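You operate a simulated robot arm through the tools that you are given. There is no shell and no other tool.

The job below is to be done with a simulated robot arm. You get a single attempt, and the scene is never put back.

## Task
Square up the notepads in the wooden frame and weight them down.
Fine: close the side plate by its wheel, push the sliding block in, draw both back; the black weight goes on the middle of the stack. Set down upright: black weight. Where these are worked on the way, their far stop is far enough and under half their travel is too little: sliding block.
Where things are to end (x, y in the base frame): black weight within 0.03 m of [0.91, 0.67].

It is judged by the outcome, as a careful person would: the job done as asked, and still so three seconds after it is handed in. It fails if anything else is knocked over, pushed out of place, dropped, spilled or broken.

## Robot
A 7-joint arm with a two-finger parallel gripper, fixed in place. Base frame: the origin is at the foot of the arm, x ahead of it, y to its left, z up. Lengths are in m, angles in rad, forces in N, time in s.
Its first joint turns from -2.897 to 2.897 rad. Payload 4.4 kg.
The tool frame sits at the grasp point between the pads (the TCP): z along the fingers, y along the line on which they close. The tips reach 0.023 m beyond it. Largest opening 0.094 m; finger width 0.038, thickness 0.01; the body of the gripper, 0.054 by 0.096 m, starts 0.039 m behind the TCP.
Orientation is that of the tool frame in the base frame, as [roll, pitch, yaw] about the fixed x, y, z axes, in that order (R = Rz(yaw) Ry(pitch) Rx(roll)). With the fingers straight down and closing along the base's y, the tool's x points along the base's -x, its y along +y and its z along -z.

## Interface
- The arm moves only by the tool nudge_tool. Its argument "deltas" is a list of rows, each a list of 3 entries, a list of its own where there are three numbers: the turn, a rotation vector about the base's x, y, z in rad, then the shift along the base's x, y, z in m, then the finger opening in m, from 0 to 0.094. In form: [[[rx, ry, rz], [x, y, z], fingers], ...]. A call has 1 to 20 rows; each row shifts and turns the commanded pose from where the row before left it. Each row takes 0.2 s and may step no farther than 0.05 m and 0.15 rad from the row before; otherwise, or with a gripper value out of range, the whole call is refused. Where a pose cannot be reached the arm comes as near as it can. A force on the tool above 90 N (or 10 N above the force at the start of the call, whichever is more), or a blocked arm, ends the call early, and 0.2 s more pass. The fingers move at their own pace (about 0.072 m/s each) and stop on an object; they squeeze with about 23 N. The grip force told is the motor's: it shows also when the fingers shut on nothing. Time passes only in rows, and 0.2 s behind the last, so rows that do not move let the fingers close. The reply holds the time, the measured pose of the TCP, the force on the tool along the base axes, the opening and the grip force, in the units named above and with some noise, with the torque about the TCP (base axes, N m) and any sound that the robot's microphone picked up.
- Cameras (640 x 400 px; columns grow to the right, rows downward): "scene" is fixed at [0.0465, 0.6573, 1.4436]; the picture's right is [-0.39, -0.92, 0.00], its down [-0.43, 0.18, -0.89] and it looks along [0.81, -0.35, -0.46] (base axes); focal length 312 px, centre (320, 200). "wrist" rides on the gripper at [0.086, 0.016, -0.074] in the tool frame; the picture's right is [-0.18, 0.98, 0.00], its down [-0.58, -0.11, -0.81] and it looks along [-0.79, -0.15, 0.59] (tool axes); focal length 243 px, centre (320, 200). There is no depth. A picture from a camera that has moved, and an enlarged one, comes with that camera's place and axes in the base frame and with its lens. The place of the scene camera against the robot may be out by one fixed shift of up to 0.025 m in any direction.
- capture(camera): a new picture of that camera. No time passes.
- enlarge(camera, box): a new picture of the part [left, top, right, bottom] of that camera's present view, enlarged. No time passes.
- close_job(): hands the job in; it is judged then, once.

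Places have to be worked out from the pictures, the camera data and where the tool is seen. Open the gripper and draw the arm clear of the work before you hand the job in, unless the task says otherwise.

The tools are called after "Emit:" as name(argument=value, ...) on one line, values as JSON. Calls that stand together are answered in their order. nudge_tool: Moves the arm, as the interface text tells. Its arguments: {"type":"object","properties":{"deltas":{"type":"array","items":{"type":"array"}}},"required":["deltas"]} The other tools are called the same way: capture (camera) takes a picture; enlarge (camera, box) takes an enlarged picture of a part of a camera's view; close_job () hands the job in.

At the start:

```text
time_s: 0.0
tcp_pos: [0.386, 0.543, 1.2962]
ee_rot: [3.14, 0.001, 3.14]
ft_force: [-0.3, 0.3, 0.1]
ft_torque: [-0.01, -0.03, 0.03]
finger_gap: 0.0938
finger_force: 0.1
```

scene: 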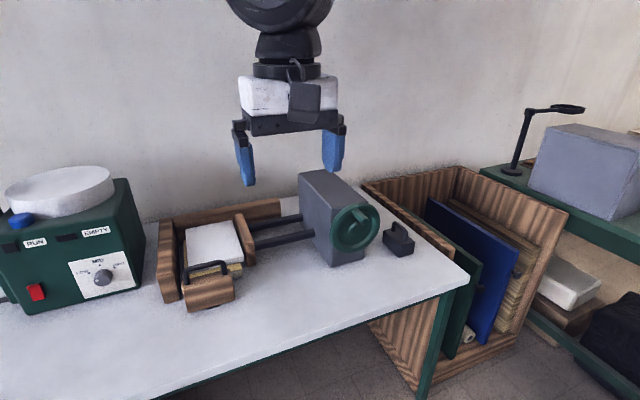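
wrist: 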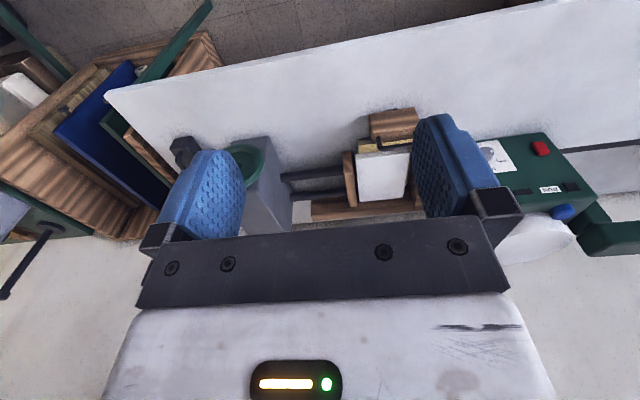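

I start by looking closer at the frame, the side plate with its wheel, the sliding block and the black weight.

Emit:
enlarge(camera="scene", box=[140, 160, 300, 320])

Emit:
enlarge(camera="scene", box=[280, 150, 440, 280])

Emit:
enlarge(camera="wrist", box=[160, 90, 430, 240])

```text
2.50 times, centred on (220, 240) of scene
camera zoom: at [0.0465, 0.6573, 1.4436], right [-0.39, -0.92, 0.0], down [-0.43, 0.18, -0.89], along [0.81, -0.35, -0.46], focal length 781 px, centre (570, 100)
```

zoom: 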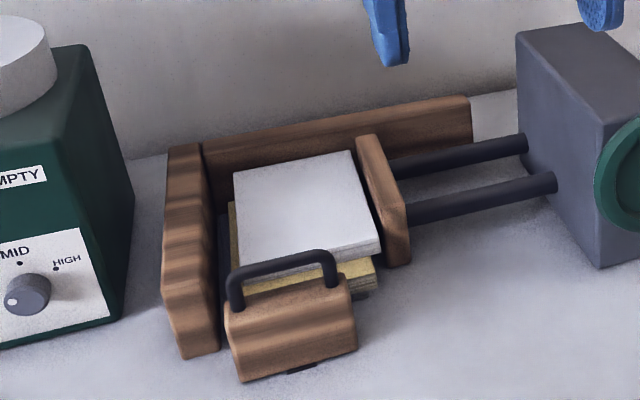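

```text
3.08 times, centred on (360, 215) of scene
camera zoom: at [0.0465, 0.6573, 1.4436], right [-0.39, -0.92, 0.0], down [-0.43, 0.18, -0.89], along [0.81, -0.35, -0.46], focal length 961 px, centre (197, 154)
```

zoom: 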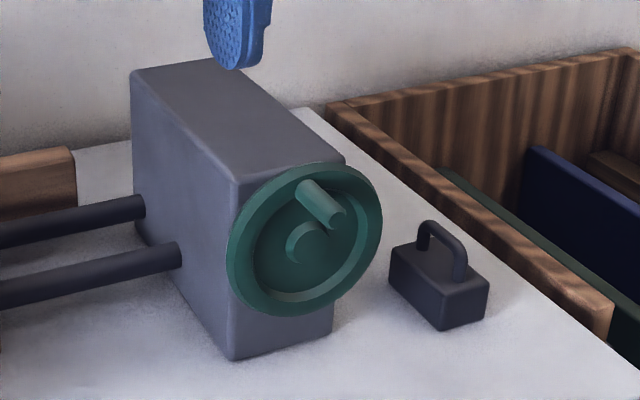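

```text
2.37 times, centred on (295, 165) of wrist
camera zoom: at [0.2989, 0.5594, 1.3718], right [0.18, 0.98, 0.0], down [0.58, -0.11, 0.81], along [0.79, -0.15, -0.59], focal length 575 px, centre (379, 283)
```

zoom: 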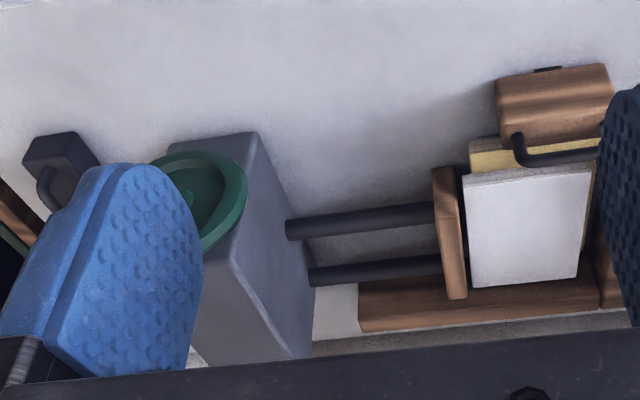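

The stack top is about z 0.86 near (0.91, 0.65), the grey housing with its green wheel faces the robot around (0.72, 0.27, 0.95), and the weight is near (0.70, 0.08). I'll shift the arm sideways and down a little, still clear of everything, to get a better wrist view.

Emit:
nudge_tool(deltas=[[[0, 0, 0], [0, -0.04, -0.025], 0.094], [[0, 0, 0], [0, -0.04, -0.025], 0.094], [[0, 0, 0], [0, -0.04, -0.025], 0.094], [[0, 0, 0], [0, -0.04, -0.025], 0.094], [[0, 0, 0], [0, -0.04, -0.025], 0.094], [[0, 0, 0], [0, -0.04, -0.025], 0.094]])

Emit:
capture(camera="wrist")

Emit:
capture(camera="scene")

```text
time_s: 1.4
tcp_pos: [0.3867, 0.3041, 1.1485]
ee_rot: [3.14, 0.002, 3.141]
ft_force: [-0.9, 0.0, 0.5]
ft_torque: [-0.02, -0.04, 0.02]
finger_gap: 0.0941
finger_force: 0.1
```

```text
taken
camera wrist: at [0.2992, 0.3193, 1.2228], right [0.18, 0.98, 0.0], down [0.58, -0.11, 0.81], along [0.79, -0.15, -0.59], focal length 243 px, centre (320, 200)
```

wrist: 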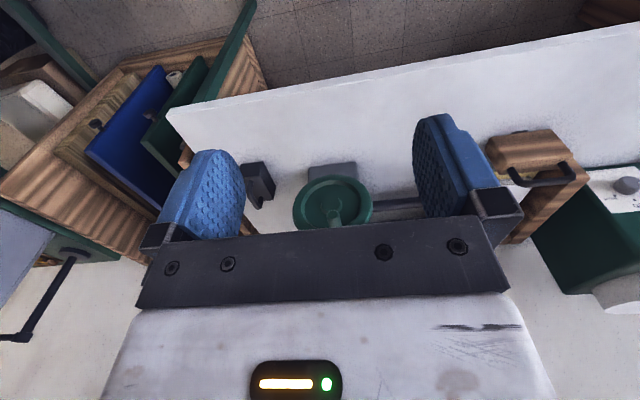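

```text
taken
```

scene: 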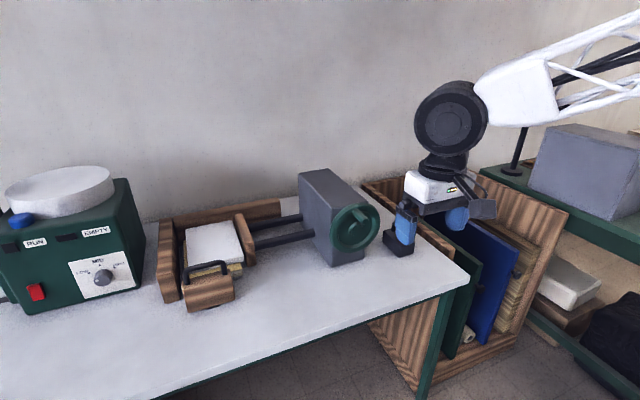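

The wrist now sees the wheel face-on from above. I enlarge it to find the knob and the hub.

Emit:
enlarge(camera="wrist", box=[230, 140, 430, 240])

Emit:
enlarge(camera="wrist", box=[460, 120, 620, 220])

Emit:
enlarge(camera="scene", box=[290, 160, 400, 270])

```text
3.20 times, centred on (330, 190) of wrist
camera zoom: at [0.2992, 0.3193, 1.2228], right [0.18, 0.98, 0.0], down [0.58, -0.11, 0.81], along [0.79, -0.15, -0.59], focal length 776 px, centre (288, 232)
```

zoom: 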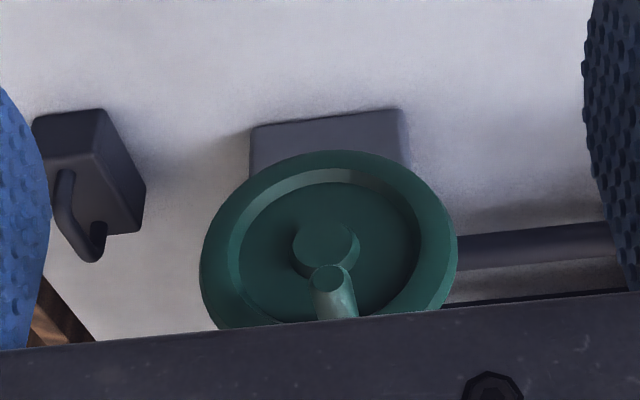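

```text
4.00 times, centred on (540, 170) of wrist
camera zoom: at [0.2992, 0.3193, 1.2228], right [0.18, 0.98, 0.0], down [0.58, -0.11, 0.81], along [0.79, -0.15, -0.59], focal length 970 px, centre (-560, 320)
```

zoom: 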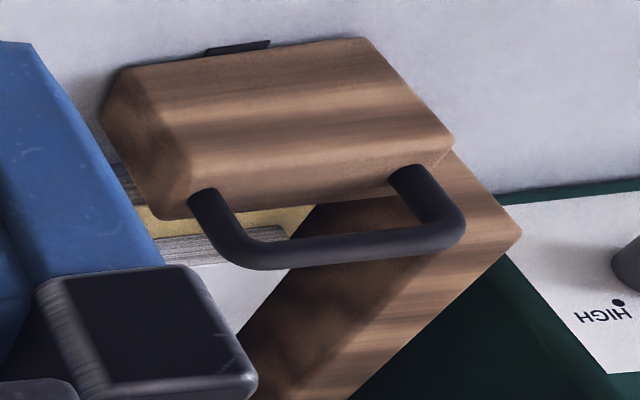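

```text
3.64 times, centred on (345, 215) of scene
camera zoom: at [0.0465, 0.6573, 1.4436], right [-0.39, -0.92, 0.0], down [-0.43, 0.18, -0.89], along [0.81, -0.35, -0.46], focal length 1136 px, centre (229, 146)
```

zoom: 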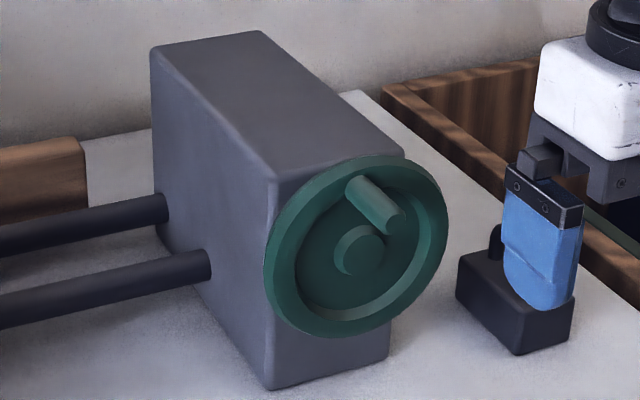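

Combining both cameras, the wheel's centre is about (0.69, 0.268, 0.953) with radius 0.08. The knob sits at 12 o'clock, about 0.05 above the hub, with its tip near x 0.635. I'll tilt the tool 45° forward while staying well short of the wheel, then look again.

Emit:
nudge_tool(deltas=[[[0, -0.131, 0], [0.015, -0.005, -0.015], 0.094], [[0, -0.131, 0], [0.015, -0.005, -0.015], 0.094], [[0, -0.131, 0], [0.015, -0.005, -0.015], 0.094], [[0, -0.131, 0], [0.015, -0.005, -0.015], 0.094], [[0, -0.131, 0], [0.015, -0.005, -0.015], 0.094], [[0, -0.131, 0], [0.015, -0.005, -0.015], 0.094], [[0, 0, 0], [0, 0, 0], 0.094]])

Emit:
capture(camera="wrist")

Emit:
capture(camera="scene")

```text
time_s: 3.0
tcp_pos: [0.4762, 0.2739, 1.0555]
ee_rot: [-3.141, 0.786, -3.142]
ft_force: [0.4, 0.7, 0.1]
ft_torque: [0.0, 0.02, 0.0]
finger_gap: 0.0939
finger_force: 0.1
```

```text
taken
camera wrist: at [0.362, 0.2896, 1.0491], right [0.13, 0.98, 0.13], down [-0.16, -0.11, 0.98], along [0.98, -0.15, 0.14], focal length 243 px, centre (320, 200)
```

wrist: 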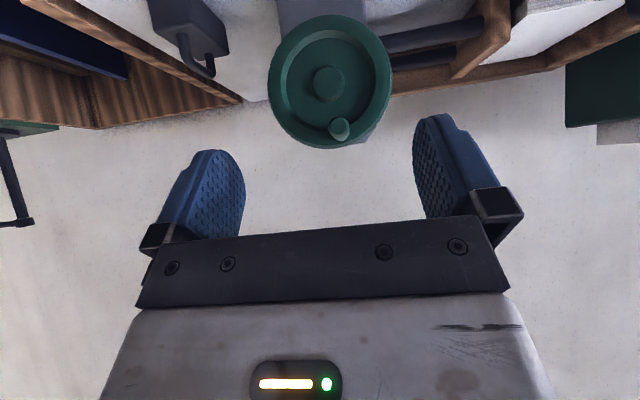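

```text
taken
```

scene: 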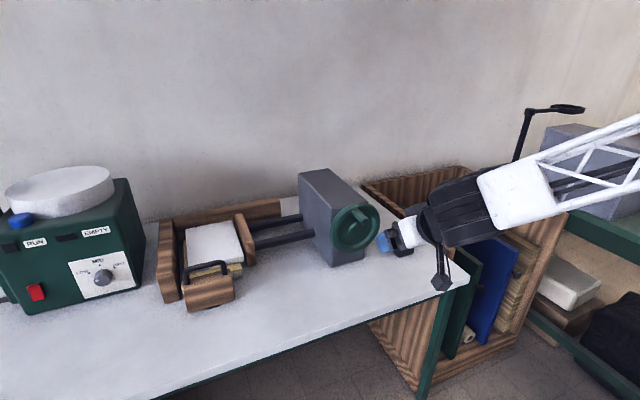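

The wheel is now in good view, with the knob slightly to the +y side of top. I enlarge to measure it.

Emit:
enlarge(camera="wrist", box=[250, 10, 410, 150])

Emit:
enlarge(camera="scene", box=[290, 160, 450, 280])

Emit:
enlarge(camera="scene", box=[140, 180, 310, 320])

```text
2.86 times, centred on (330, 80) of wrist
camera zoom: at [0.362, 0.2896, 1.0491], right [0.13, 0.98, 0.13], down [-0.16, -0.11, 0.98], along [0.98, -0.15, 0.14], focal length 693 px, centre (291, 543)
```

zoom: 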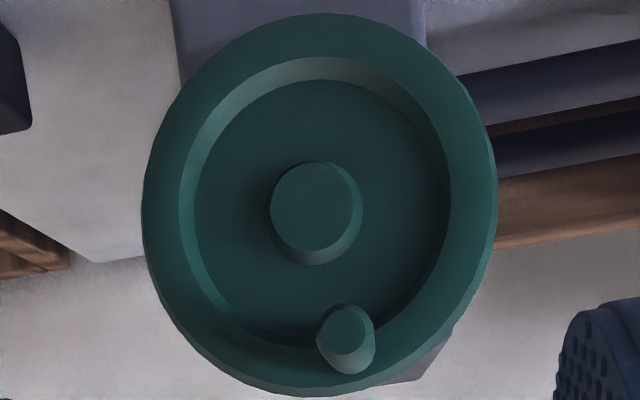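

```text
3.33 times, centred on (370, 220) of scene
camera zoom: at [0.0465, 0.6573, 1.4436], right [-0.39, -0.92, 0.0], down [-0.43, 0.18, -0.89], along [0.81, -0.35, -0.46], focal length 1041 px, centre (153, 133)
```

zoom: 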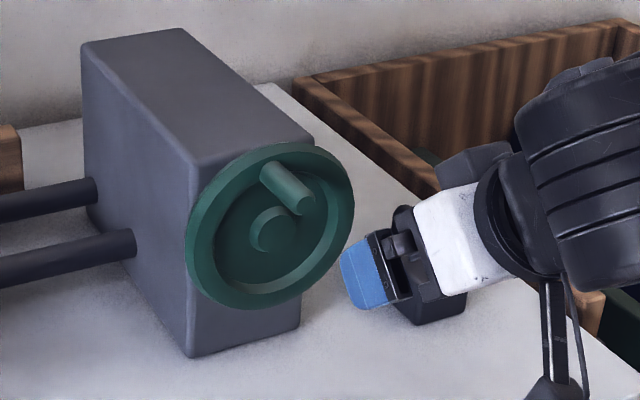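

```text
2.86 times, centred on (225, 250) of scene
camera zoom: at [0.0465, 0.6573, 1.4436], right [-0.39, -0.92, 0.0], down [-0.43, 0.18, -0.89], along [0.81, -0.35, -0.46], focal length 893 px, centre (591, 57)
```

zoom: 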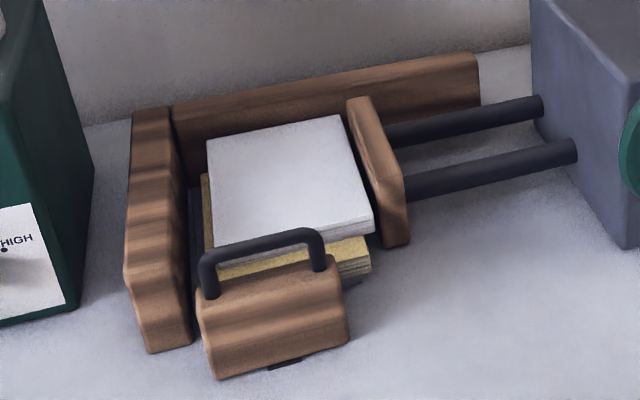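

The two wrist views put the hub cap at (0.685, 0.269, 0.948) and the knob tip at about (0.63, 0.279, 1.010), so the knob runs at a radius of about 0.062. I bring the open fingers around the knob from the front.

Emit:
nudge_tool(deltas=[[[0, 0, 0], [0.042, 0.0025, -0.0228], 0.06], [[0, 0, 0], [0.042, 0.0025, -0.0228], 0.06], [[0, 0, 0], [0.03, 0, 0], 0.06], [[0, 0, 0], [0.03, 0, 0], 0.06], [[0, 0, 0], [0.02, 0, 0], 0.06], [[0, 0, 0], [0, 0, 0], 0.06]])

Emit:
capture(camera="wrist")

Emit:
enlarge(camera="scene", box=[290, 160, 450, 280])

```text
time_s: 4.4
tcp_pos: [0.6401, 0.2791, 1.0097]
ee_rot: [3.141, 0.788, -3.141]
ft_force: [0.3, -1.0, 0.4]
ft_torque: [0.02, -0.02, 0.05]
finger_gap: 0.06
finger_force: 0.0
```

```text
taken
camera wrist: at [0.5257, 0.2949, 1.0022], right [0.13, 0.98, 0.13], down [-0.16, -0.11, 0.98], along [0.98, -0.15, 0.14], focal length 243 px, centre (320, 200)
```

wrist: 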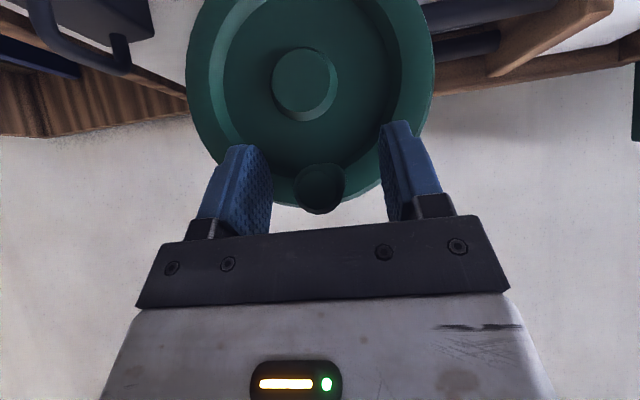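

```text
3.33 times, centred on (370, 220) of scene
camera zoom: at [0.0465, 0.6573, 1.4436], right [-0.39, -0.92, 0.0], down [-0.43, 0.18, -0.89], along [0.81, -0.35, -0.46], focal length 1041 px, centre (153, 133)
```

zoom: 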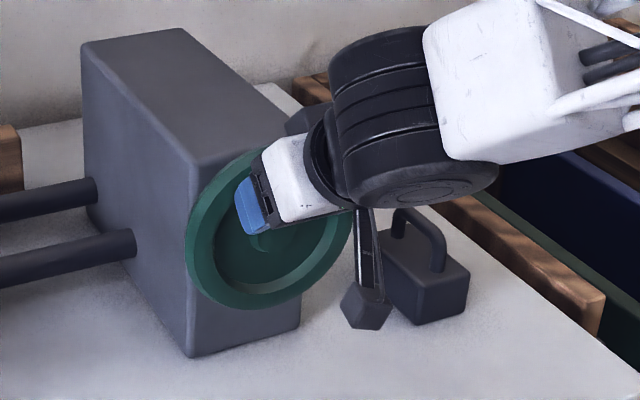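

The knob is centred between the pads at about (0.63, 0.280, 1.012). I close the fingers on it.

Emit:
nudge_tool(deltas=[[[0, 0, 0], [0, 0.001, 0.001], 0.0], [[0, 0, 0], [0, 0, 0], 0.0], [[0, 0, 0], [0, 0, 0], 0.0]])

Emit:
capture(camera="wrist")

```text
time_s: 5.2
tcp_pos: [0.6397, 0.2804, 1.0106]
ee_rot: [-3.142, 0.788, -3.141]
ft_force: [5.1, -0.3, 0.9]
ft_torque: [-0.04, -0.68, -0.3]
finger_gap: 0.0213
finger_force: 44.9
```

```text
taken
camera wrist: at [0.5254, 0.2959, 1.0036], right [0.13, 0.98, 0.13], down [-0.16, -0.11, 0.98], along [0.98, -0.15, 0.14], focal length 243 px, centre (320, 200)
```

wrist: 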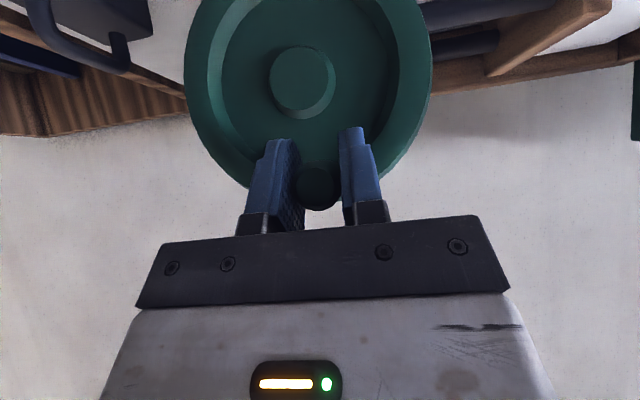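

The grip is firm on the knob (gap 0.021). I try a small clockwise turn, as seen from the robot, and watch the forces and the plate.

Emit:
nudge_tool(deltas=[[[0, 0, 0], [0, -0.0082, 0.0009], 0.0], [[0, 0, 0], [0, -0.0083, -0.0001], 0.0], [[0, 0, 0], [0, -0.0082, -0.0012], 0.0]])

Emit:
capture(camera="wrist")

Emit:
enlarge(camera="scene", box=[140, 180, 310, 320])

```text
time_s: 6.0
tcp_pos: [0.6393, 0.2545, 1.0112]
ee_rot: [-3.14, 0.787, 3.141]
ft_force: [-24.8, -3.6, 18.7]
ft_torque: [-0.29, -0.11, 0.01]
finger_gap: 0.0208
finger_force: 45.0
```

```text
taken
camera wrist: at [0.5248, 0.2706, 1.0041], right [0.13, 0.98, 0.13], down [-0.16, -0.11, 0.98], along [0.98, -0.15, 0.14], focal length 243 px, centre (320, 200)
```

wrist: 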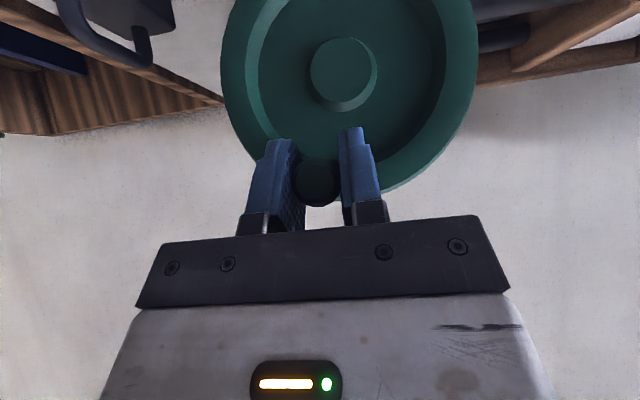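

```text
2.86 times, centred on (225, 250) of scene
camera zoom: at [0.0465, 0.6573, 1.4436], right [-0.39, -0.92, 0.0], down [-0.43, 0.18, -0.89], along [0.81, -0.35, -0.46], focal length 893 px, centre (591, 57)
```

zoom: 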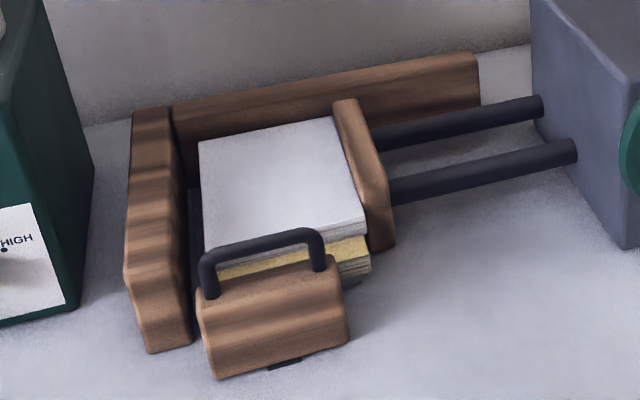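

The wheel turned and the plate moved about 17 mm toward the stack, so clockwise closes. To avoid the friction load (about 30 N) I loosen the grip to a cage and roll the tool so it stays aligned with the wheel.

Emit:
nudge_tool(deltas=[[[0, 0, 0], [0, 0, 0], 0.03], [[0.125, 0, 0], [0, 0, 0], 0.03], [[0.125, 0, 0], [0, 0, 0], 0.03], [[0, 0, 0], [0, 0, 0], 0.03]])

Emit:
capture(camera="wrist")

Emit:
enlarge(camera="scene", box=[140, 160, 440, 320])

```text
time_s: 7.0
tcp_pos: [0.6401, 0.2565, 1.0111]
ee_rot: [2.795, 0.755, 2.899]
ft_force: [-0.6, 0.2, 0.0]
ft_torque: [-0.01, -0.04, -0.04]
finger_gap: 0.0299
finger_force: 0.1
```

```text
taken
camera wrist: at [0.5255, 0.2722, 1.0075], right [0.13, 0.92, 0.37], down [-0.16, -0.35, 0.92], along [0.98, -0.18, 0.1], focal length 243 px, centre (320, 200)
```

wrist: 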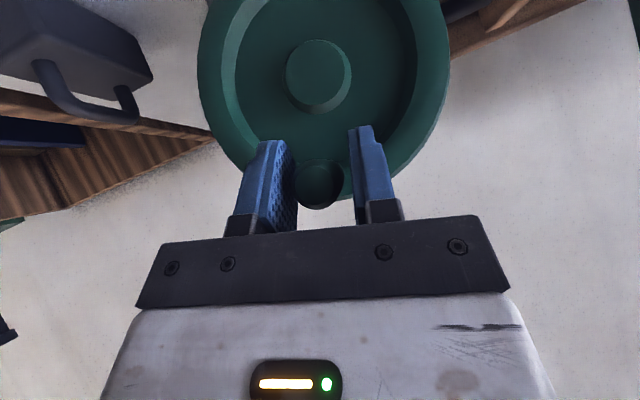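

```text
2.13 times, centred on (290, 240) of scene
camera zoom: at [0.0465, 0.6573, 1.4436], right [-0.39, -0.92, 0.0], down [-0.43, 0.18, -0.89], along [0.81, -0.35, -0.46], focal length 666 px, centre (384, 115)
```

zoom: 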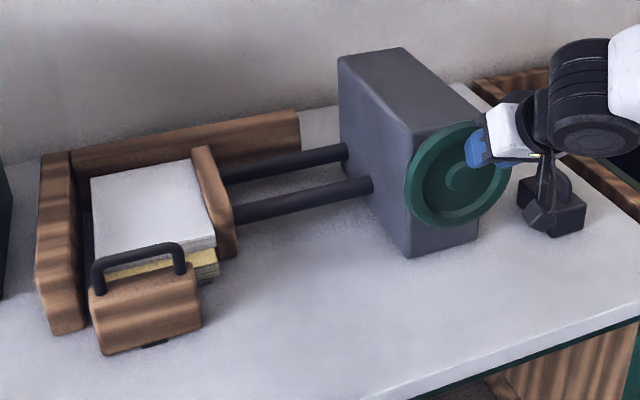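

Forces are now zero and the knob is caged between the pads. I continue turning in small arc steps, rolling with the wheel.

Emit:
nudge_tool(deltas=[[[0.13, 0, 0], [0, -0.0077, -0.0021], 0.03], [[0.13, 0, 0], [0, -0.0073, -0.0033], 0.03]])

Emit:
enlarge(camera="scene", box=[140, 180, 310, 320])

```text
time_s: 7.6
tcp_pos: [0.6387, 0.2394, 1.0061]
ee_rot: [2.47, 0.667, 2.685]
ft_force: [-0.9, 0.2, 0.2]
ft_torque: [0.0, 0.02, -0.02]
finger_gap: 0.0318
finger_force: 1.6
```

```text
2.86 times, centred on (225, 250) of scene
camera zoom: at [0.0465, 0.6573, 1.4436], right [-0.39, -0.92, 0.0], down [-0.43, 0.18, -0.89], along [0.81, -0.35, -0.46], focal length 893 px, centre (591, 57)
```

zoom: 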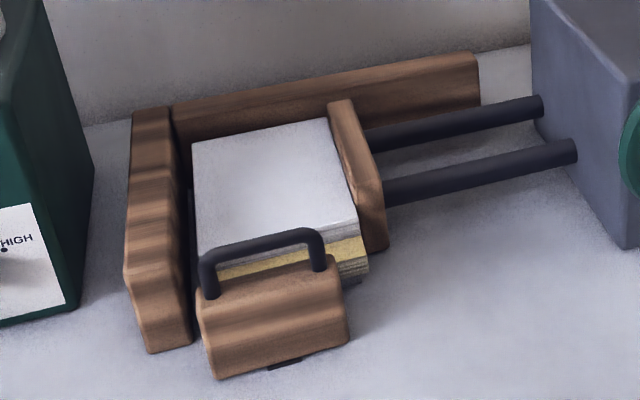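

The plate is following smoothly with almost no load. I continue the arc.

Emit:
nudge_tool(deltas=[[[0.13, 0, 0], [0, -0.0069, -0.0042], 0.03], [[0.13, 0, 0], [0, -0.0062, -0.005], 0.03]])

Emit:
enlarge(camera="scene", box=[140, 180, 310, 320])

Emit:
capture(camera="wrist")

```text
time_s: 8.2
tcp_pos: [0.6396, 0.2279, 0.9966]
ee_rot: [2.197, 0.533, 2.531]
ft_force: [-2.0, 3.5, 2.8]
ft_torque: [0.02, -0.13, 0.06]
finger_gap: 0.0323
finger_force: 2.1
```

```text
2.86 times, centred on (225, 250) of scene
camera zoom: at [0.0465, 0.6573, 1.4436], right [-0.39, -0.92, 0.0], down [-0.43, 0.18, -0.89], along [0.81, -0.35, -0.46], focal length 893 px, centre (591, 57)
```

zoom: 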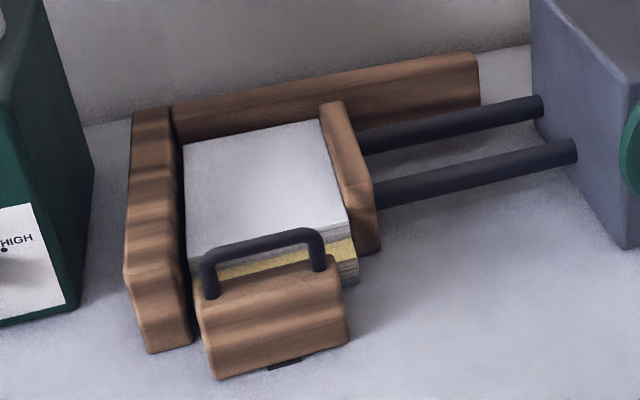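

```text
taken
camera wrist: at [0.5256, 0.2443, 1.0027], right [0.13, 0.61, 0.78], down [-0.16, -0.76, 0.63], along [0.98, -0.21, 0.0], focal length 243 px, centre (320, 200)
```

wrist: 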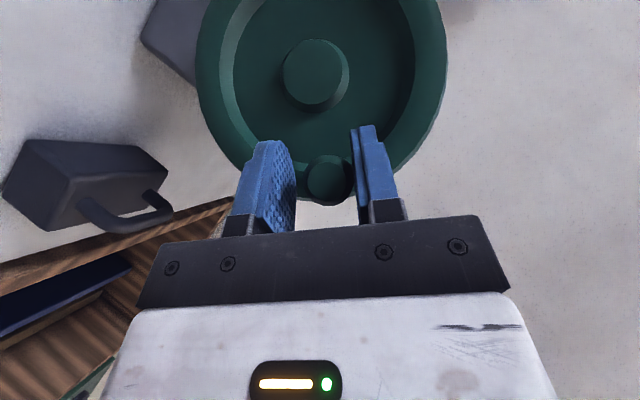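

The stack is now nearly against the left wall and the load is still light. I go on one small step at a time.

Emit:
nudge_tool(deltas=[[[0.13, 0, 0], [0, -0.0056, -0.0057], 0.03], [[0, 0, 0], [0, 0, 0], 0.03]])

Emit:
enlarge(camera="scene", box=[140, 180, 310, 320])

```text
time_s: 8.8
tcp_pos: [0.6399, 0.2206, 0.9908]
ee_rot: [2.083, 0.456, 2.478]
ft_force: [0.0, 1.8, 2.8]
ft_torque: [-0.01, -0.06, 0.08]
finger_gap: 0.0315
finger_force: 1.4
```

```text
2.86 times, centred on (225, 250) of scene
camera zoom: at [0.0465, 0.6573, 1.4436], right [-0.39, -0.92, 0.0], down [-0.43, 0.18, -0.89], along [0.81, -0.35, -0.46], focal length 893 px, centre (591, 57)
```

zoom: 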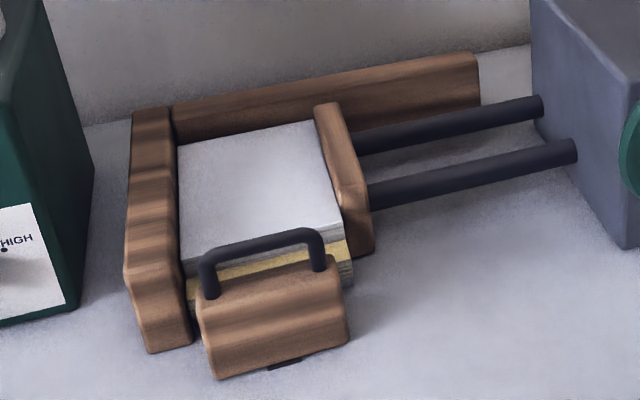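

The top pad looks almost flush with the left wall. I continue with smaller steps to find the stop.

Emit:
nudge_tool(deltas=[[[0.08, 0, 0], [0, -0.0032, -0.0037], 0.03], [[0, 0, 0], [0, 0, 0], 0.03]])

Emit:
enlarge(camera="scene", box=[140, 180, 310, 320])

```text
time_s: 9.4
tcp_pos: [0.6402, 0.2182, 0.9867]
ee_rot: [2.014, 0.405, 2.448]
ft_force: [0.7, 7.2, 5.6]
ft_torque: [-0.01, 0.01, 0.0]
finger_gap: 0.0339
finger_force: 3.6
```

```text
2.86 times, centred on (225, 250) of scene
camera zoom: at [0.0465, 0.6573, 1.4436], right [-0.39, -0.92, 0.0], down [-0.43, 0.18, -0.89], along [0.81, -0.35, -0.46], focal length 893 px, centre (591, 57)
```

zoom: 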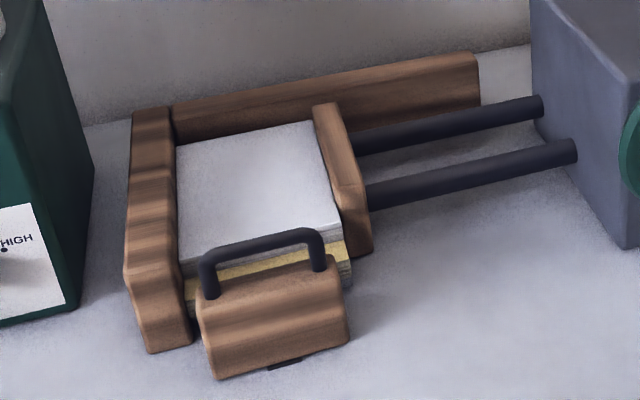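

Load rises to about 9 N and the pad is flush with the wall. One more small step to be sure the plate is home.

Emit:
nudge_tool(deltas=[[[0.06, 0, 0], [0, -0.0023, -0.003], 0.03], [[0, 0, 0], [0, 0, 0], 0.03]])

Emit:
enlarge(camera="scene", box=[150, 190, 270, 290])

Emit:
capture(camera="wrist")

```text
time_s: 10.0
tcp_pos: [0.6409, 0.2154, 0.9846]
ee_rot: [1.962, 0.367, 2.428]
ft_force: [1.2, 15.2, 15.0]
ft_torque: [0.02, 0.13, -0.02]
finger_gap: 0.039
finger_force: 9.8
```

```text
4.00 times, centred on (210, 240) of scene
camera zoom: at [0.0465, 0.6573, 1.4436], right [-0.39, -0.92, 0.0], down [-0.43, 0.18, -0.89], along [0.81, -0.35, -0.46], focal length 1250 px, centre (760, 40)
```

zoom: 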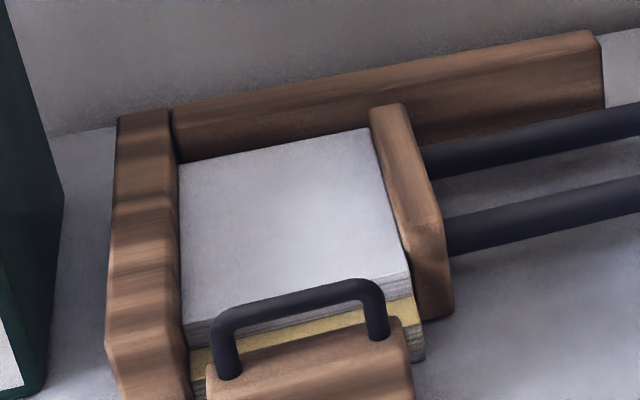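

```text
taken
camera wrist: at [0.526, 0.231, 0.9953], right [0.13, 0.38, 0.91], down [-0.16, -0.9, 0.4], along [0.98, -0.2, -0.05], focal length 243 px, centre (320, 200)
```

wrist: 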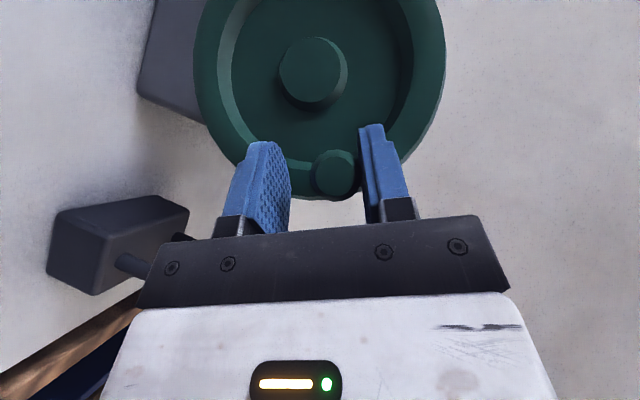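

The plate is home: load rose to 21 N, the knob no longer moves, and the pads are flush with the left wall. I now relax, centre the cage on the knob, open wider and withdraw straight back off the knob.

Emit:
nudge_tool(deltas=[[[0, 0, 0], [0, 0.003, 0.004], 0.045], [[0, 0, 0], [0, 0, 0], 0.055], [[0, 0, 0], [-0.03, 0, 0], 0.055], [[0, 0, 0], [-0.04, 0, 0], 0.055], [[0, 0, 0], [-0.04, 0, 0.01], 0.055], [[0, 0, 0], [-0.04, 0, 0.02], 0.055]])

Emit:
capture(camera="wrist")

Emit:
capture(camera="scene")

```text
time_s: 11.4
tcp_pos: [0.4901, 0.2181, 1.0168]
ee_rot: [1.964, 0.367, 2.429]
ft_force: [-0.4, -0.1, 0.7]
ft_torque: [0.0, 0.02, -0.01]
finger_gap: 0.055
finger_force: 0.0
```

```text
taken
camera wrist: at [0.3751, 0.2336, 1.029], right [0.13, 0.39, 0.91], down [-0.16, -0.9, 0.4], along [0.98, -0.2, -0.06], focal length 243 px, centre (320, 200)
```

wrist: 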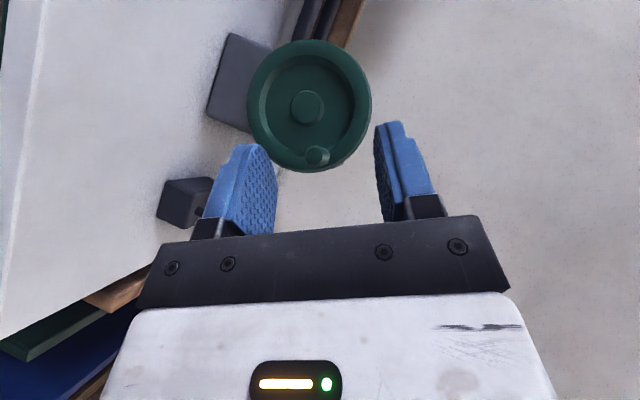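

```text
taken
```

scene: 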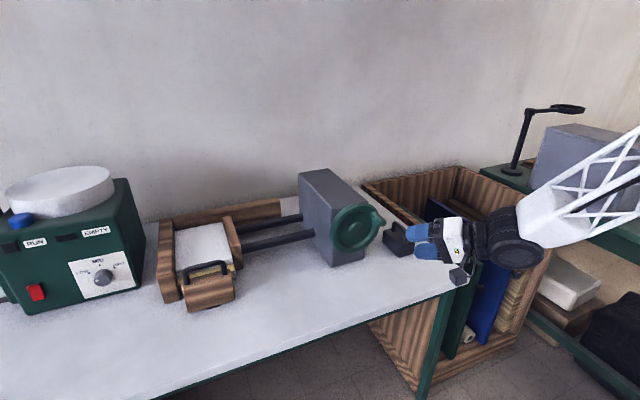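

Released cleanly; the plate stays closed and the knob sits at about 2 o'clock. Next I swing the tool so its fingers close along x, leaning in from the −y side, and travel in front of the frame toward the block's handle, which I put near (0.726, 0.677, 0.923).

Emit:
nudge_tool(deltas=[[[0.0225, 0.1231, -0.046], [0, 0.038, 0.015], 0.06], [[0.0225, 0.1231, -0.046], [0, 0.038, 0.015], 0.06], [[0.0225, 0.1231, -0.046], [0, 0.038, 0.015], 0.06], [[0.0225, 0.1231, -0.046], [0, 0.038, 0.015], 0.06], [[0.0225, 0.1231, -0.046], [0, 0.038, 0.015], 0.06], [[0.0225, 0.1231, -0.046], [0, 0.038, 0.015], 0.06], [[0.0225, 0.1231, -0.046], [0.02, 0.03, 0.01], 0.06], [[0.0225, 0.1231, -0.046], [0.02, 0.03, 0.01], 0.06], [[0.0225, 0.1231, -0.046], [0.02, 0.03, 0.01], 0.06], [[0.0225, 0.1231, -0.046], [0.02, 0.03, 0], 0.06], [[0.0225, 0.1231, -0.046], [0.02, 0.03, 0], 0.06], [[0.0225, 0.1231, -0.046], [0.02, 0.03, 0], 0.06], [[0, 0, 0], [0, 0, 0], 0.06]])

Emit:
capture(camera="wrist")

Emit:
capture(camera="scene")

```text
time_s: 14.2
tcp_pos: [0.5326, 0.4917, 0.824]
ee_rot: [2.691, -0.4, 1.842]
ft_force: [-0.1, -0.2, -0.7]
ft_torque: [0.01, 0.01, -0.01]
finger_gap: 0.06
finger_force: 0.0
out of reach, approached as far as the arm can: row 5, 6, 7, 8, 9, 10, 11, 12
```

```text
taken
camera wrist: at [0.5008, 0.5356, 0.9273], right [0.94, -0.09, 0.32], down [-0.22, -0.89, 0.4], along [0.25, -0.45, -0.86], focal length 243 px, centre (320, 200)
```

wrist: 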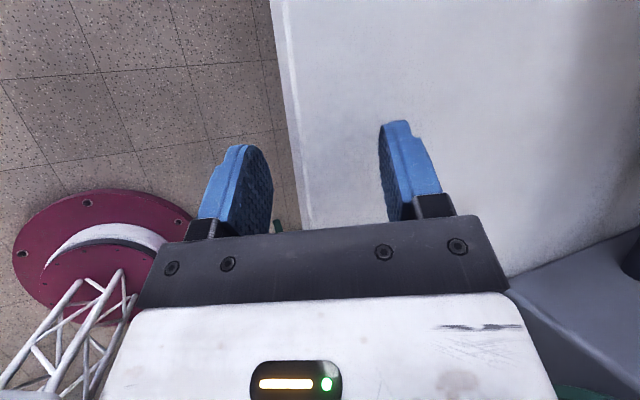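

```text
taken
```

scene: 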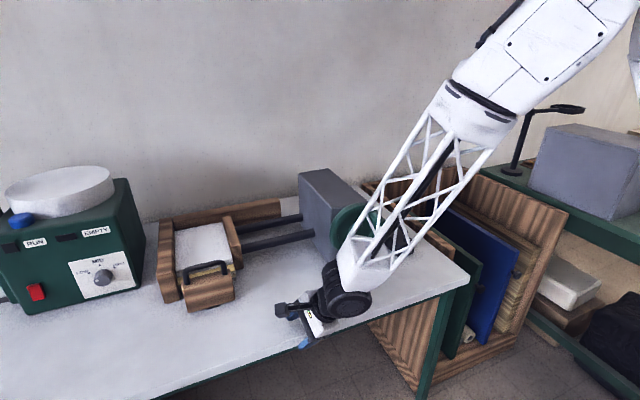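

The arm could not take that orientation (joint limit), and it sagged to (0.53, 0.49, 0.82) near the table edge without touching anything. I raise it a little straight up to see how the commanded pose responds.

Emit:
nudge_tool(deltas=[[[0, 0, 0], [0, 0, 0.02], 0.06]])

Emit:
capture(camera="scene")

```text
time_s: 14.6
tcp_pos: [0.5318, 0.4915, 0.8442]
ee_rot: [2.69, -0.401, 1.841]
ft_force: [0.1, 0.6, 0.3]
ft_torque: [0.01, -0.02, -0.01]
finger_gap: 0.0599
finger_force: 0.0
```

```text
taken
```

scene: 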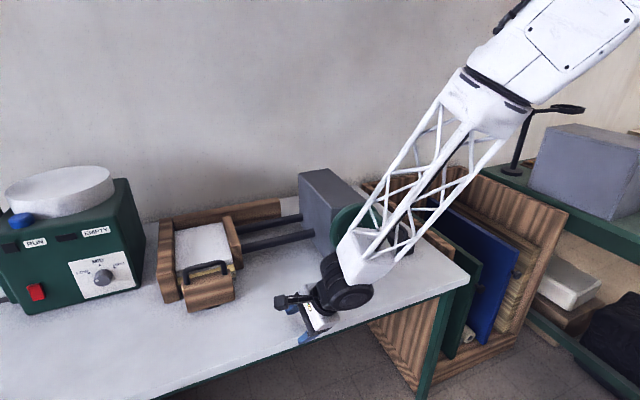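

The command follows the real pose, so I can back out. I raise the tool and rotate it back to the natural straight-down orientation.

Emit:
nudge_tool(deltas=[[[0, 0, 0], [0, 0, 0.045], 0.06], [[0, 0, 0], [0, 0, 0.045], 0.06], [[-0.0535, -0.0039, 0.1125], [0, 0, 0.03], 0.06], [[-0.0535, -0.0039, 0.1125], [0, 0, 0.03], 0.06], [[-0.0535, -0.0039, 0.1125], [0, 0, 0.03], 0.06], [[-0.0535, -0.0039, 0.1125], [0, 0, 0.03], 0.06], [[-0.0535, -0.0039, 0.1125], [0, 0, 0.02], 0.06], [[-0.0535, -0.0039, 0.1125], [0, 0, 0.02], 0.06], [[-0.0535, -0.0039, 0.1125], [0, 0, 0], 0.06], [[-0.0535, -0.0039, 0.1125], [0, 0, 0], 0.06], [[-0.0535, -0.0039, 0.1125], [0, 0, 0], 0.06], [[-0.0535, -0.0039, 0.1125], [0, 0, 0], 0.06], [[-0.0535, -0.0039, 0.1125], [0, 0, 0], 0.06], [[-0.0535, -0.0039, 0.1125], [0, 0, 0], 0.06]])

Emit:
capture(camera="scene")

Emit:
capture(camera="wrist")

```text
time_s: 17.6
tcp_pos: [0.3526, 0.3156, 0.6757]
ee_rot: [3.12, 0.005, 3.113]
ft_force: [0.3, 0.0, 0.1]
ft_torque: [-0.01, 0.05, 0.03]
finger_gap: 0.0599
finger_force: 0.1
out of reach, approached as far as the arm can: row 1, 2, 3, 4, 5, 6, 7, 8, 9, 10, 11, 12, 13, 14
```

```text
taken
```

scene: 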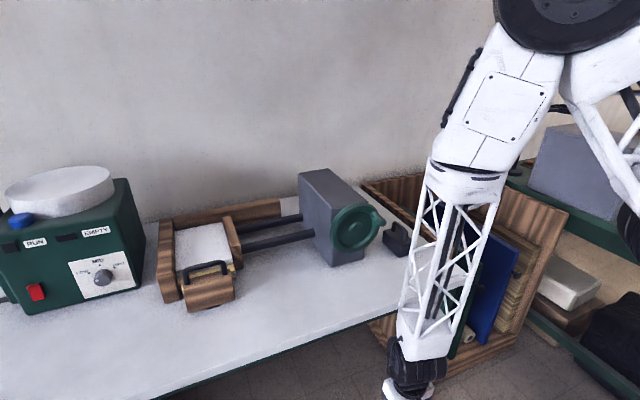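

```text
taken
camera wrist: at [0.2658, 0.3324, 0.7518], right [0.21, 0.98, 0.02], down [0.57, -0.14, 0.81], along [0.79, -0.16, -0.59], focal length 243 px, centre (320, 200)
```

wrist: 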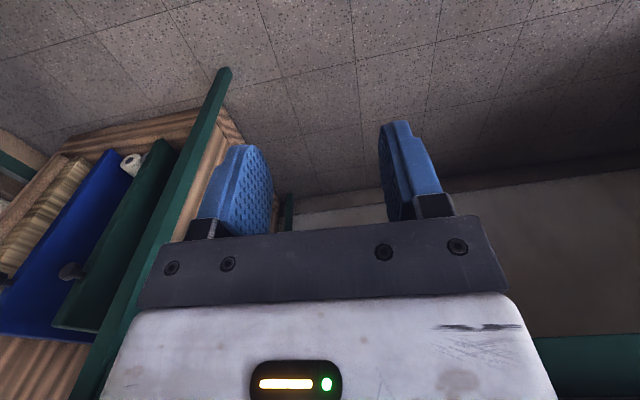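

Orientation is natural again, but the arm sank to (0.35, 0.32, 0.68), in front of the table and touching nothing. I raise it in steps, checking it follows.

Emit:
nudge_tool(deltas=[[[0, 0, 0], [-0.01, 0, 0.03], 0.06], [[0, 0, 0], [-0.01, 0, 0.03], 0.06], [[0, 0, 0], [0, 0, 0.03], 0.06]])

Emit:
capture(camera="scene")

```text
time_s: 18.4
tcp_pos: [0.3397, 0.3125, 0.717]
ee_rot: [3.099, 0.07, -3.091]
ft_force: [0.0, 0.4, 0.2]
ft_torque: [0.02, -0.01, -0.12]
finger_gap: 0.0599
finger_force: 0.1
out of reach, approached as far as the arm can: row 1, 2, 3
```

```text
taken
```

scene: 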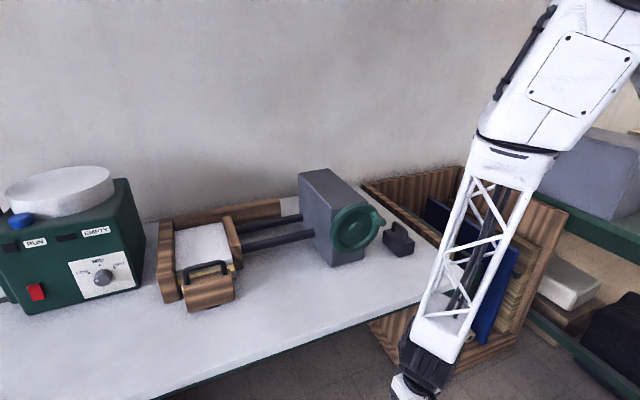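

Something in the wrist is at a joint limit, so I test which small rotations free it while hanging in open space.

Emit:
nudge_tool(deltas=[[[0, -0.1, 0], [0, 0, 0], 0.06], [[0, -0.1, 0], [0, 0, 0], 0.06]])

```text
time_s: 19.0
tcp_pos: [0.3389, 0.3314, 0.78]
ee_rot: [-3.137, 0.199, -3.139]
ft_force: [-0.1, 0.5, 0.1]
ft_torque: [0.0, -0.03, 0.0]
finger_gap: 0.0599
finger_force: 0.0
out of reach, approached as far as the arm can: row 1
```

Pitching forward frees it (second row reached). I keep this pitch and raise further.

Emit:
nudge_tool(deltas=[[[0, -0.05, 0], [0, 0, 0.04], 0.06], [[0, -0.05, 0], [0, 0, 0.04], 0.06], [[0, 0, 0], [0, 0, 0.04], 0.06]])

Emit:
capture(camera="scene")

```text
time_s: 19.8
tcp_pos: [0.3414, 0.3321, 0.9012]
ee_rot: [-3.138, 0.299, -3.14]
ft_force: [-0.8, 0.8, 1.1]
ft_torque: [0.01, -0.01, 0.05]
finger_gap: 0.0599
finger_force: 0.1
```

```text
taken
```

scene: 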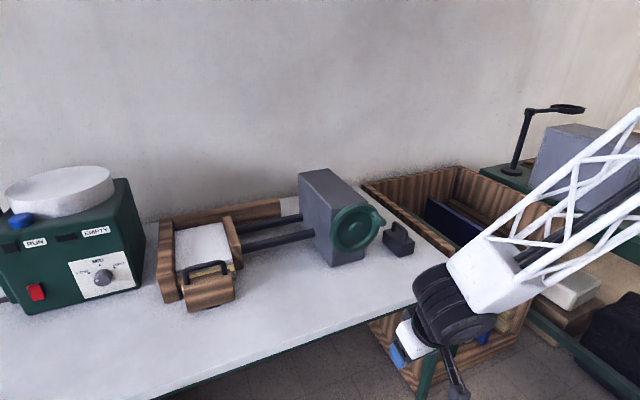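

The arm is back in its normal posture. I raise it to a safe height and bring the tool straight down there.

Emit:
nudge_tool(deltas=[[[0, 0, 0], [0.008, 0.017, 0.036], 0.06], [[0, 0, 0], [0.008, 0.017, 0.036], 0.06], [[0, 0, 0], [0.008, 0.017, 0.036], 0.06], [[0, 0.05, 0], [0.008, 0.017, 0.036], 0.06], [[0, 0.05, 0], [0.008, 0.017, 0.036], 0.06], [[0, 0.1, 0], [0.008, 0.017, 0.036], 0.06], [[0, 0.1, 0], [0.008, 0.017, 0.036], 0.06]])

```text
time_s: 21.4
tcp_pos: [0.3968, 0.4492, 1.1542]
ee_rot: [-3.137, 0.0, 3.141]
ft_force: [0.7, -0.1, -0.7]
ft_torque: [0.01, -0.01, 0.0]
finger_gap: 0.06
finger_force: 0.0
```

Now at (0.40, 0.45, 1.15), tool straight down. I try yawing the other way (+z), in two checked halves.

Emit:
nudge_tool(deltas=[[[0, 0, 0.131], [0, 0, 0], 0.06], [[0, 0, 0.131], [0, 0, 0], 0.06], [[0, 0, 0.131], [0, 0, 0], 0.06], [[0, 0, 0.131], [0, 0, 0], 0.06], [[0, 0, 0.131], [0, 0, 0], 0.06], [[0, 0, 0.131], [0, 0, 0], 0.06]])

```text
time_s: 22.8
tcp_pos: [0.3968, 0.4511, 1.1524]
ee_rot: [-3.138, 0.0, -2.353]
ft_force: [0.2, -1.1, 0.3]
ft_torque: [0.01, 0.0, 0.04]
finger_gap: 0.06
finger_force: 0.0
```

Emit:
nudge_tool(deltas=[[[0, 0, 0.131], [0, 0, 0], 0.06], [[0, 0, 0.131], [0, 0, 0], 0.06], [[0, 0, 0.131], [0, 0, 0], 0.06], [[0, 0, 0.131], [0, 0, 0], 0.06], [[0, 0, 0.131], [0, 0, 0], 0.06], [[0, 0, 0.131], [0, 0, 0], 0.06]])

Emit:
capture(camera="wrist")

Emit:
capture(camera="scene")

```text
time_s: 24.2
tcp_pos: [0.3969, 0.4497, 1.1521]
ee_rot: [-3.139, -0.001, -1.565]
ft_force: [0.8, 1.0, 0.8]
ft_torque: [-0.02, 0.01, 0.02]
finger_gap: 0.06
finger_force: 0.0
```

```text
taken
camera wrist: at [0.3807, 0.3632, 1.2286], right [-0.98, 0.18, 0.0], down [0.1, 0.58, 0.81], along [0.15, 0.79, -0.59], focal length 243 px, centre (320, 200)
```

wrist: 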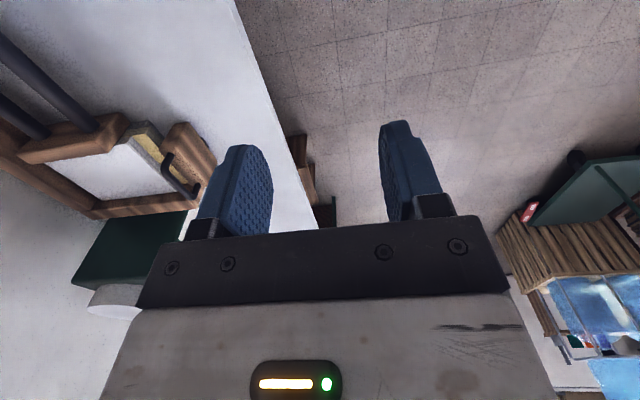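

```text
taken
```

scene: 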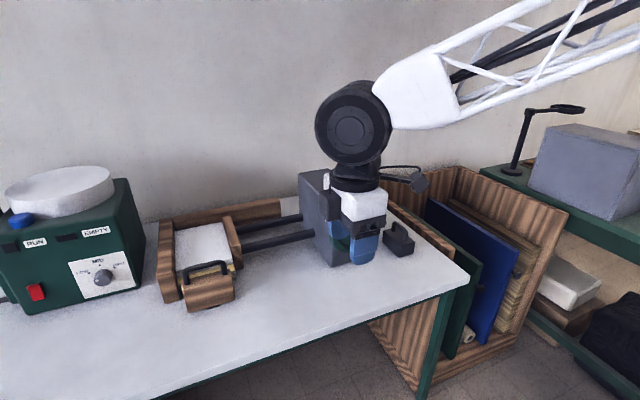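

The +90° yaw is fine: fingers now close along x with the camera on the −y side. I move toward the block's handle, staying high.

Emit:
nudge_tool(deltas=[[[0, 0, 0], [0.033, 0.025, -0.008], 0.06], [[0, 0, 0], [0.033, 0.025, -0.008], 0.06], [[0, 0, 0], [0.033, 0.025, -0.008], 0.06], [[0, 0, 0], [0.033, 0.025, -0.008], 0.06], [[0, 0, 0], [0.033, 0.025, -0.008], 0.06], [[0, 0, 0], [0.033, 0.025, -0.008], 0.06]])

Emit:
capture(camera="wrist")

Emit:
capture(camera="scene")

```text
time_s: 25.6
tcp_pos: [0.5953, 0.5994, 1.1064]
ee_rot: [-3.138, -0.001, -1.567]
ft_force: [0.2, 0.5, 0.4]
ft_torque: [0.02, -0.04, 0.05]
finger_gap: 0.06
finger_force: 0.2
```

```text
taken
camera wrist: at [0.5786, 0.5133, 1.1814], right [-0.98, 0.18, 0.0], down [0.1, 0.58, 0.81], along [0.15, 0.79, -0.59], focal length 243 px, centre (320, 200)
```

wrist: 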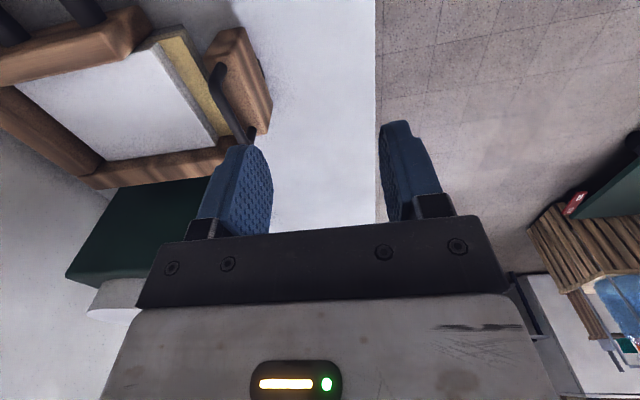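

```text
taken
```

scene: 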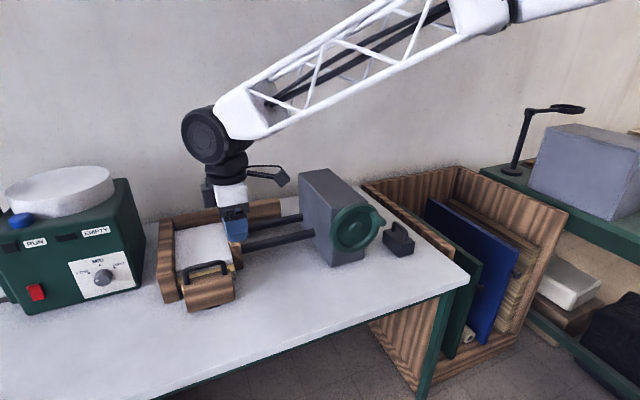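

Good view of the block, handle, and stack from this side. I enlarge it to measure.

Emit:
enlarge(camera="wrist", box=[60, 0, 300, 170])

```text
2.35 times, centred on (180, 85) of wrist
camera zoom: at [0.5786, 0.5133, 1.1814], right [-0.98, 0.18, 0.0], down [0.1, 0.58, 0.81], along [0.15, 0.79, -0.59], focal length 571 px, centre (649, 471)
```

zoom: 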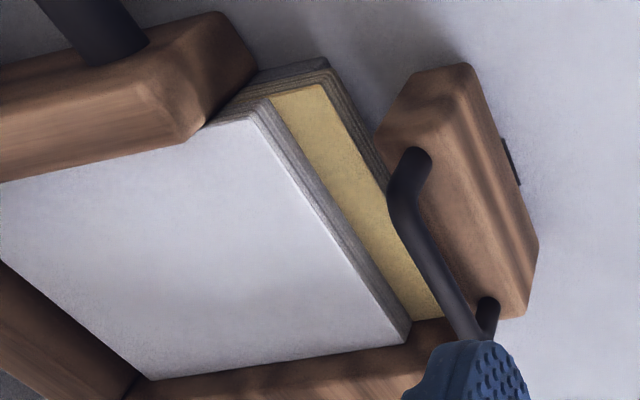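

The handle bar is at about x 0.72, y 0.667 (posts at about 0.63 and 0.71), z 0.925. The pads' front edge is at x≈0.80, with the yellow pad sticking out to about 0.775. I move above the bar and check that a straight-down tool still reaches there.

Emit:
nudge_tool(deltas=[[[0, 0, 0], [0.026, 0.0165, -0.0215], 0.06], [[0, 0, 0], [0.026, 0.0165, -0.0215], 0.06], [[0, 0, 0], [0.026, 0.0165, -0.0215], 0.06], [[0, 0, 0], [0.026, 0.0165, -0.0215], 0.06]])

Emit:
capture(camera="wrist")

Emit:
enlarge(camera="scene", box=[130, 150, 310, 320])

```text
time_s: 26.6
tcp_pos: [0.7006, 0.6681, 1.0196]
ee_rot: [-3.136, 0.002, -1.567]
ft_force: [-0.7, 0.4, 0.0]
ft_torque: [0.04, 0.03, -0.02]
finger_gap: 0.0598
finger_force: 0.0
```

```text
taken
camera wrist: at [0.684, 0.5803, 1.0955], right [-0.98, 0.18, 0.0], down [0.1, 0.58, 0.81], along [0.15, 0.79, -0.59], focal length 243 px, centre (320, 200)
```

wrist: 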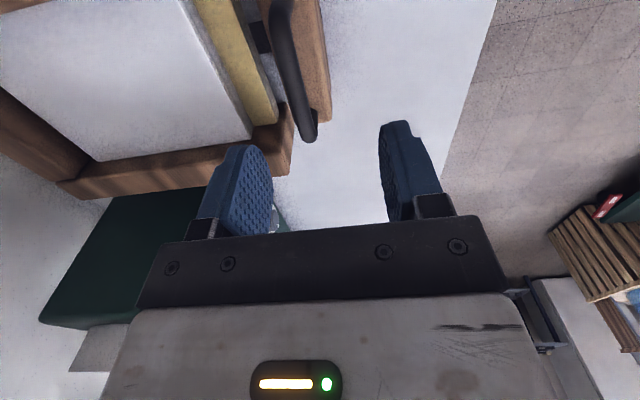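

```text
2.35 times, centred on (220, 235) of scene
camera zoom: at [0.0465, 0.6573, 1.4436], right [-0.39, -0.92, 0.0], down [-0.43, 0.18, -0.89], along [0.81, -0.35, -0.46], focal length 735 px, centre (555, 118)
```

zoom: 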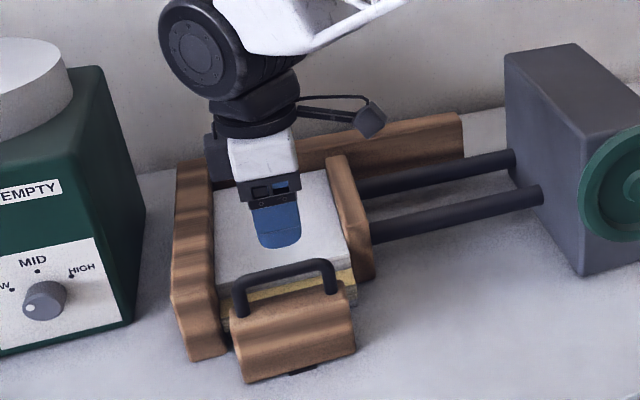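

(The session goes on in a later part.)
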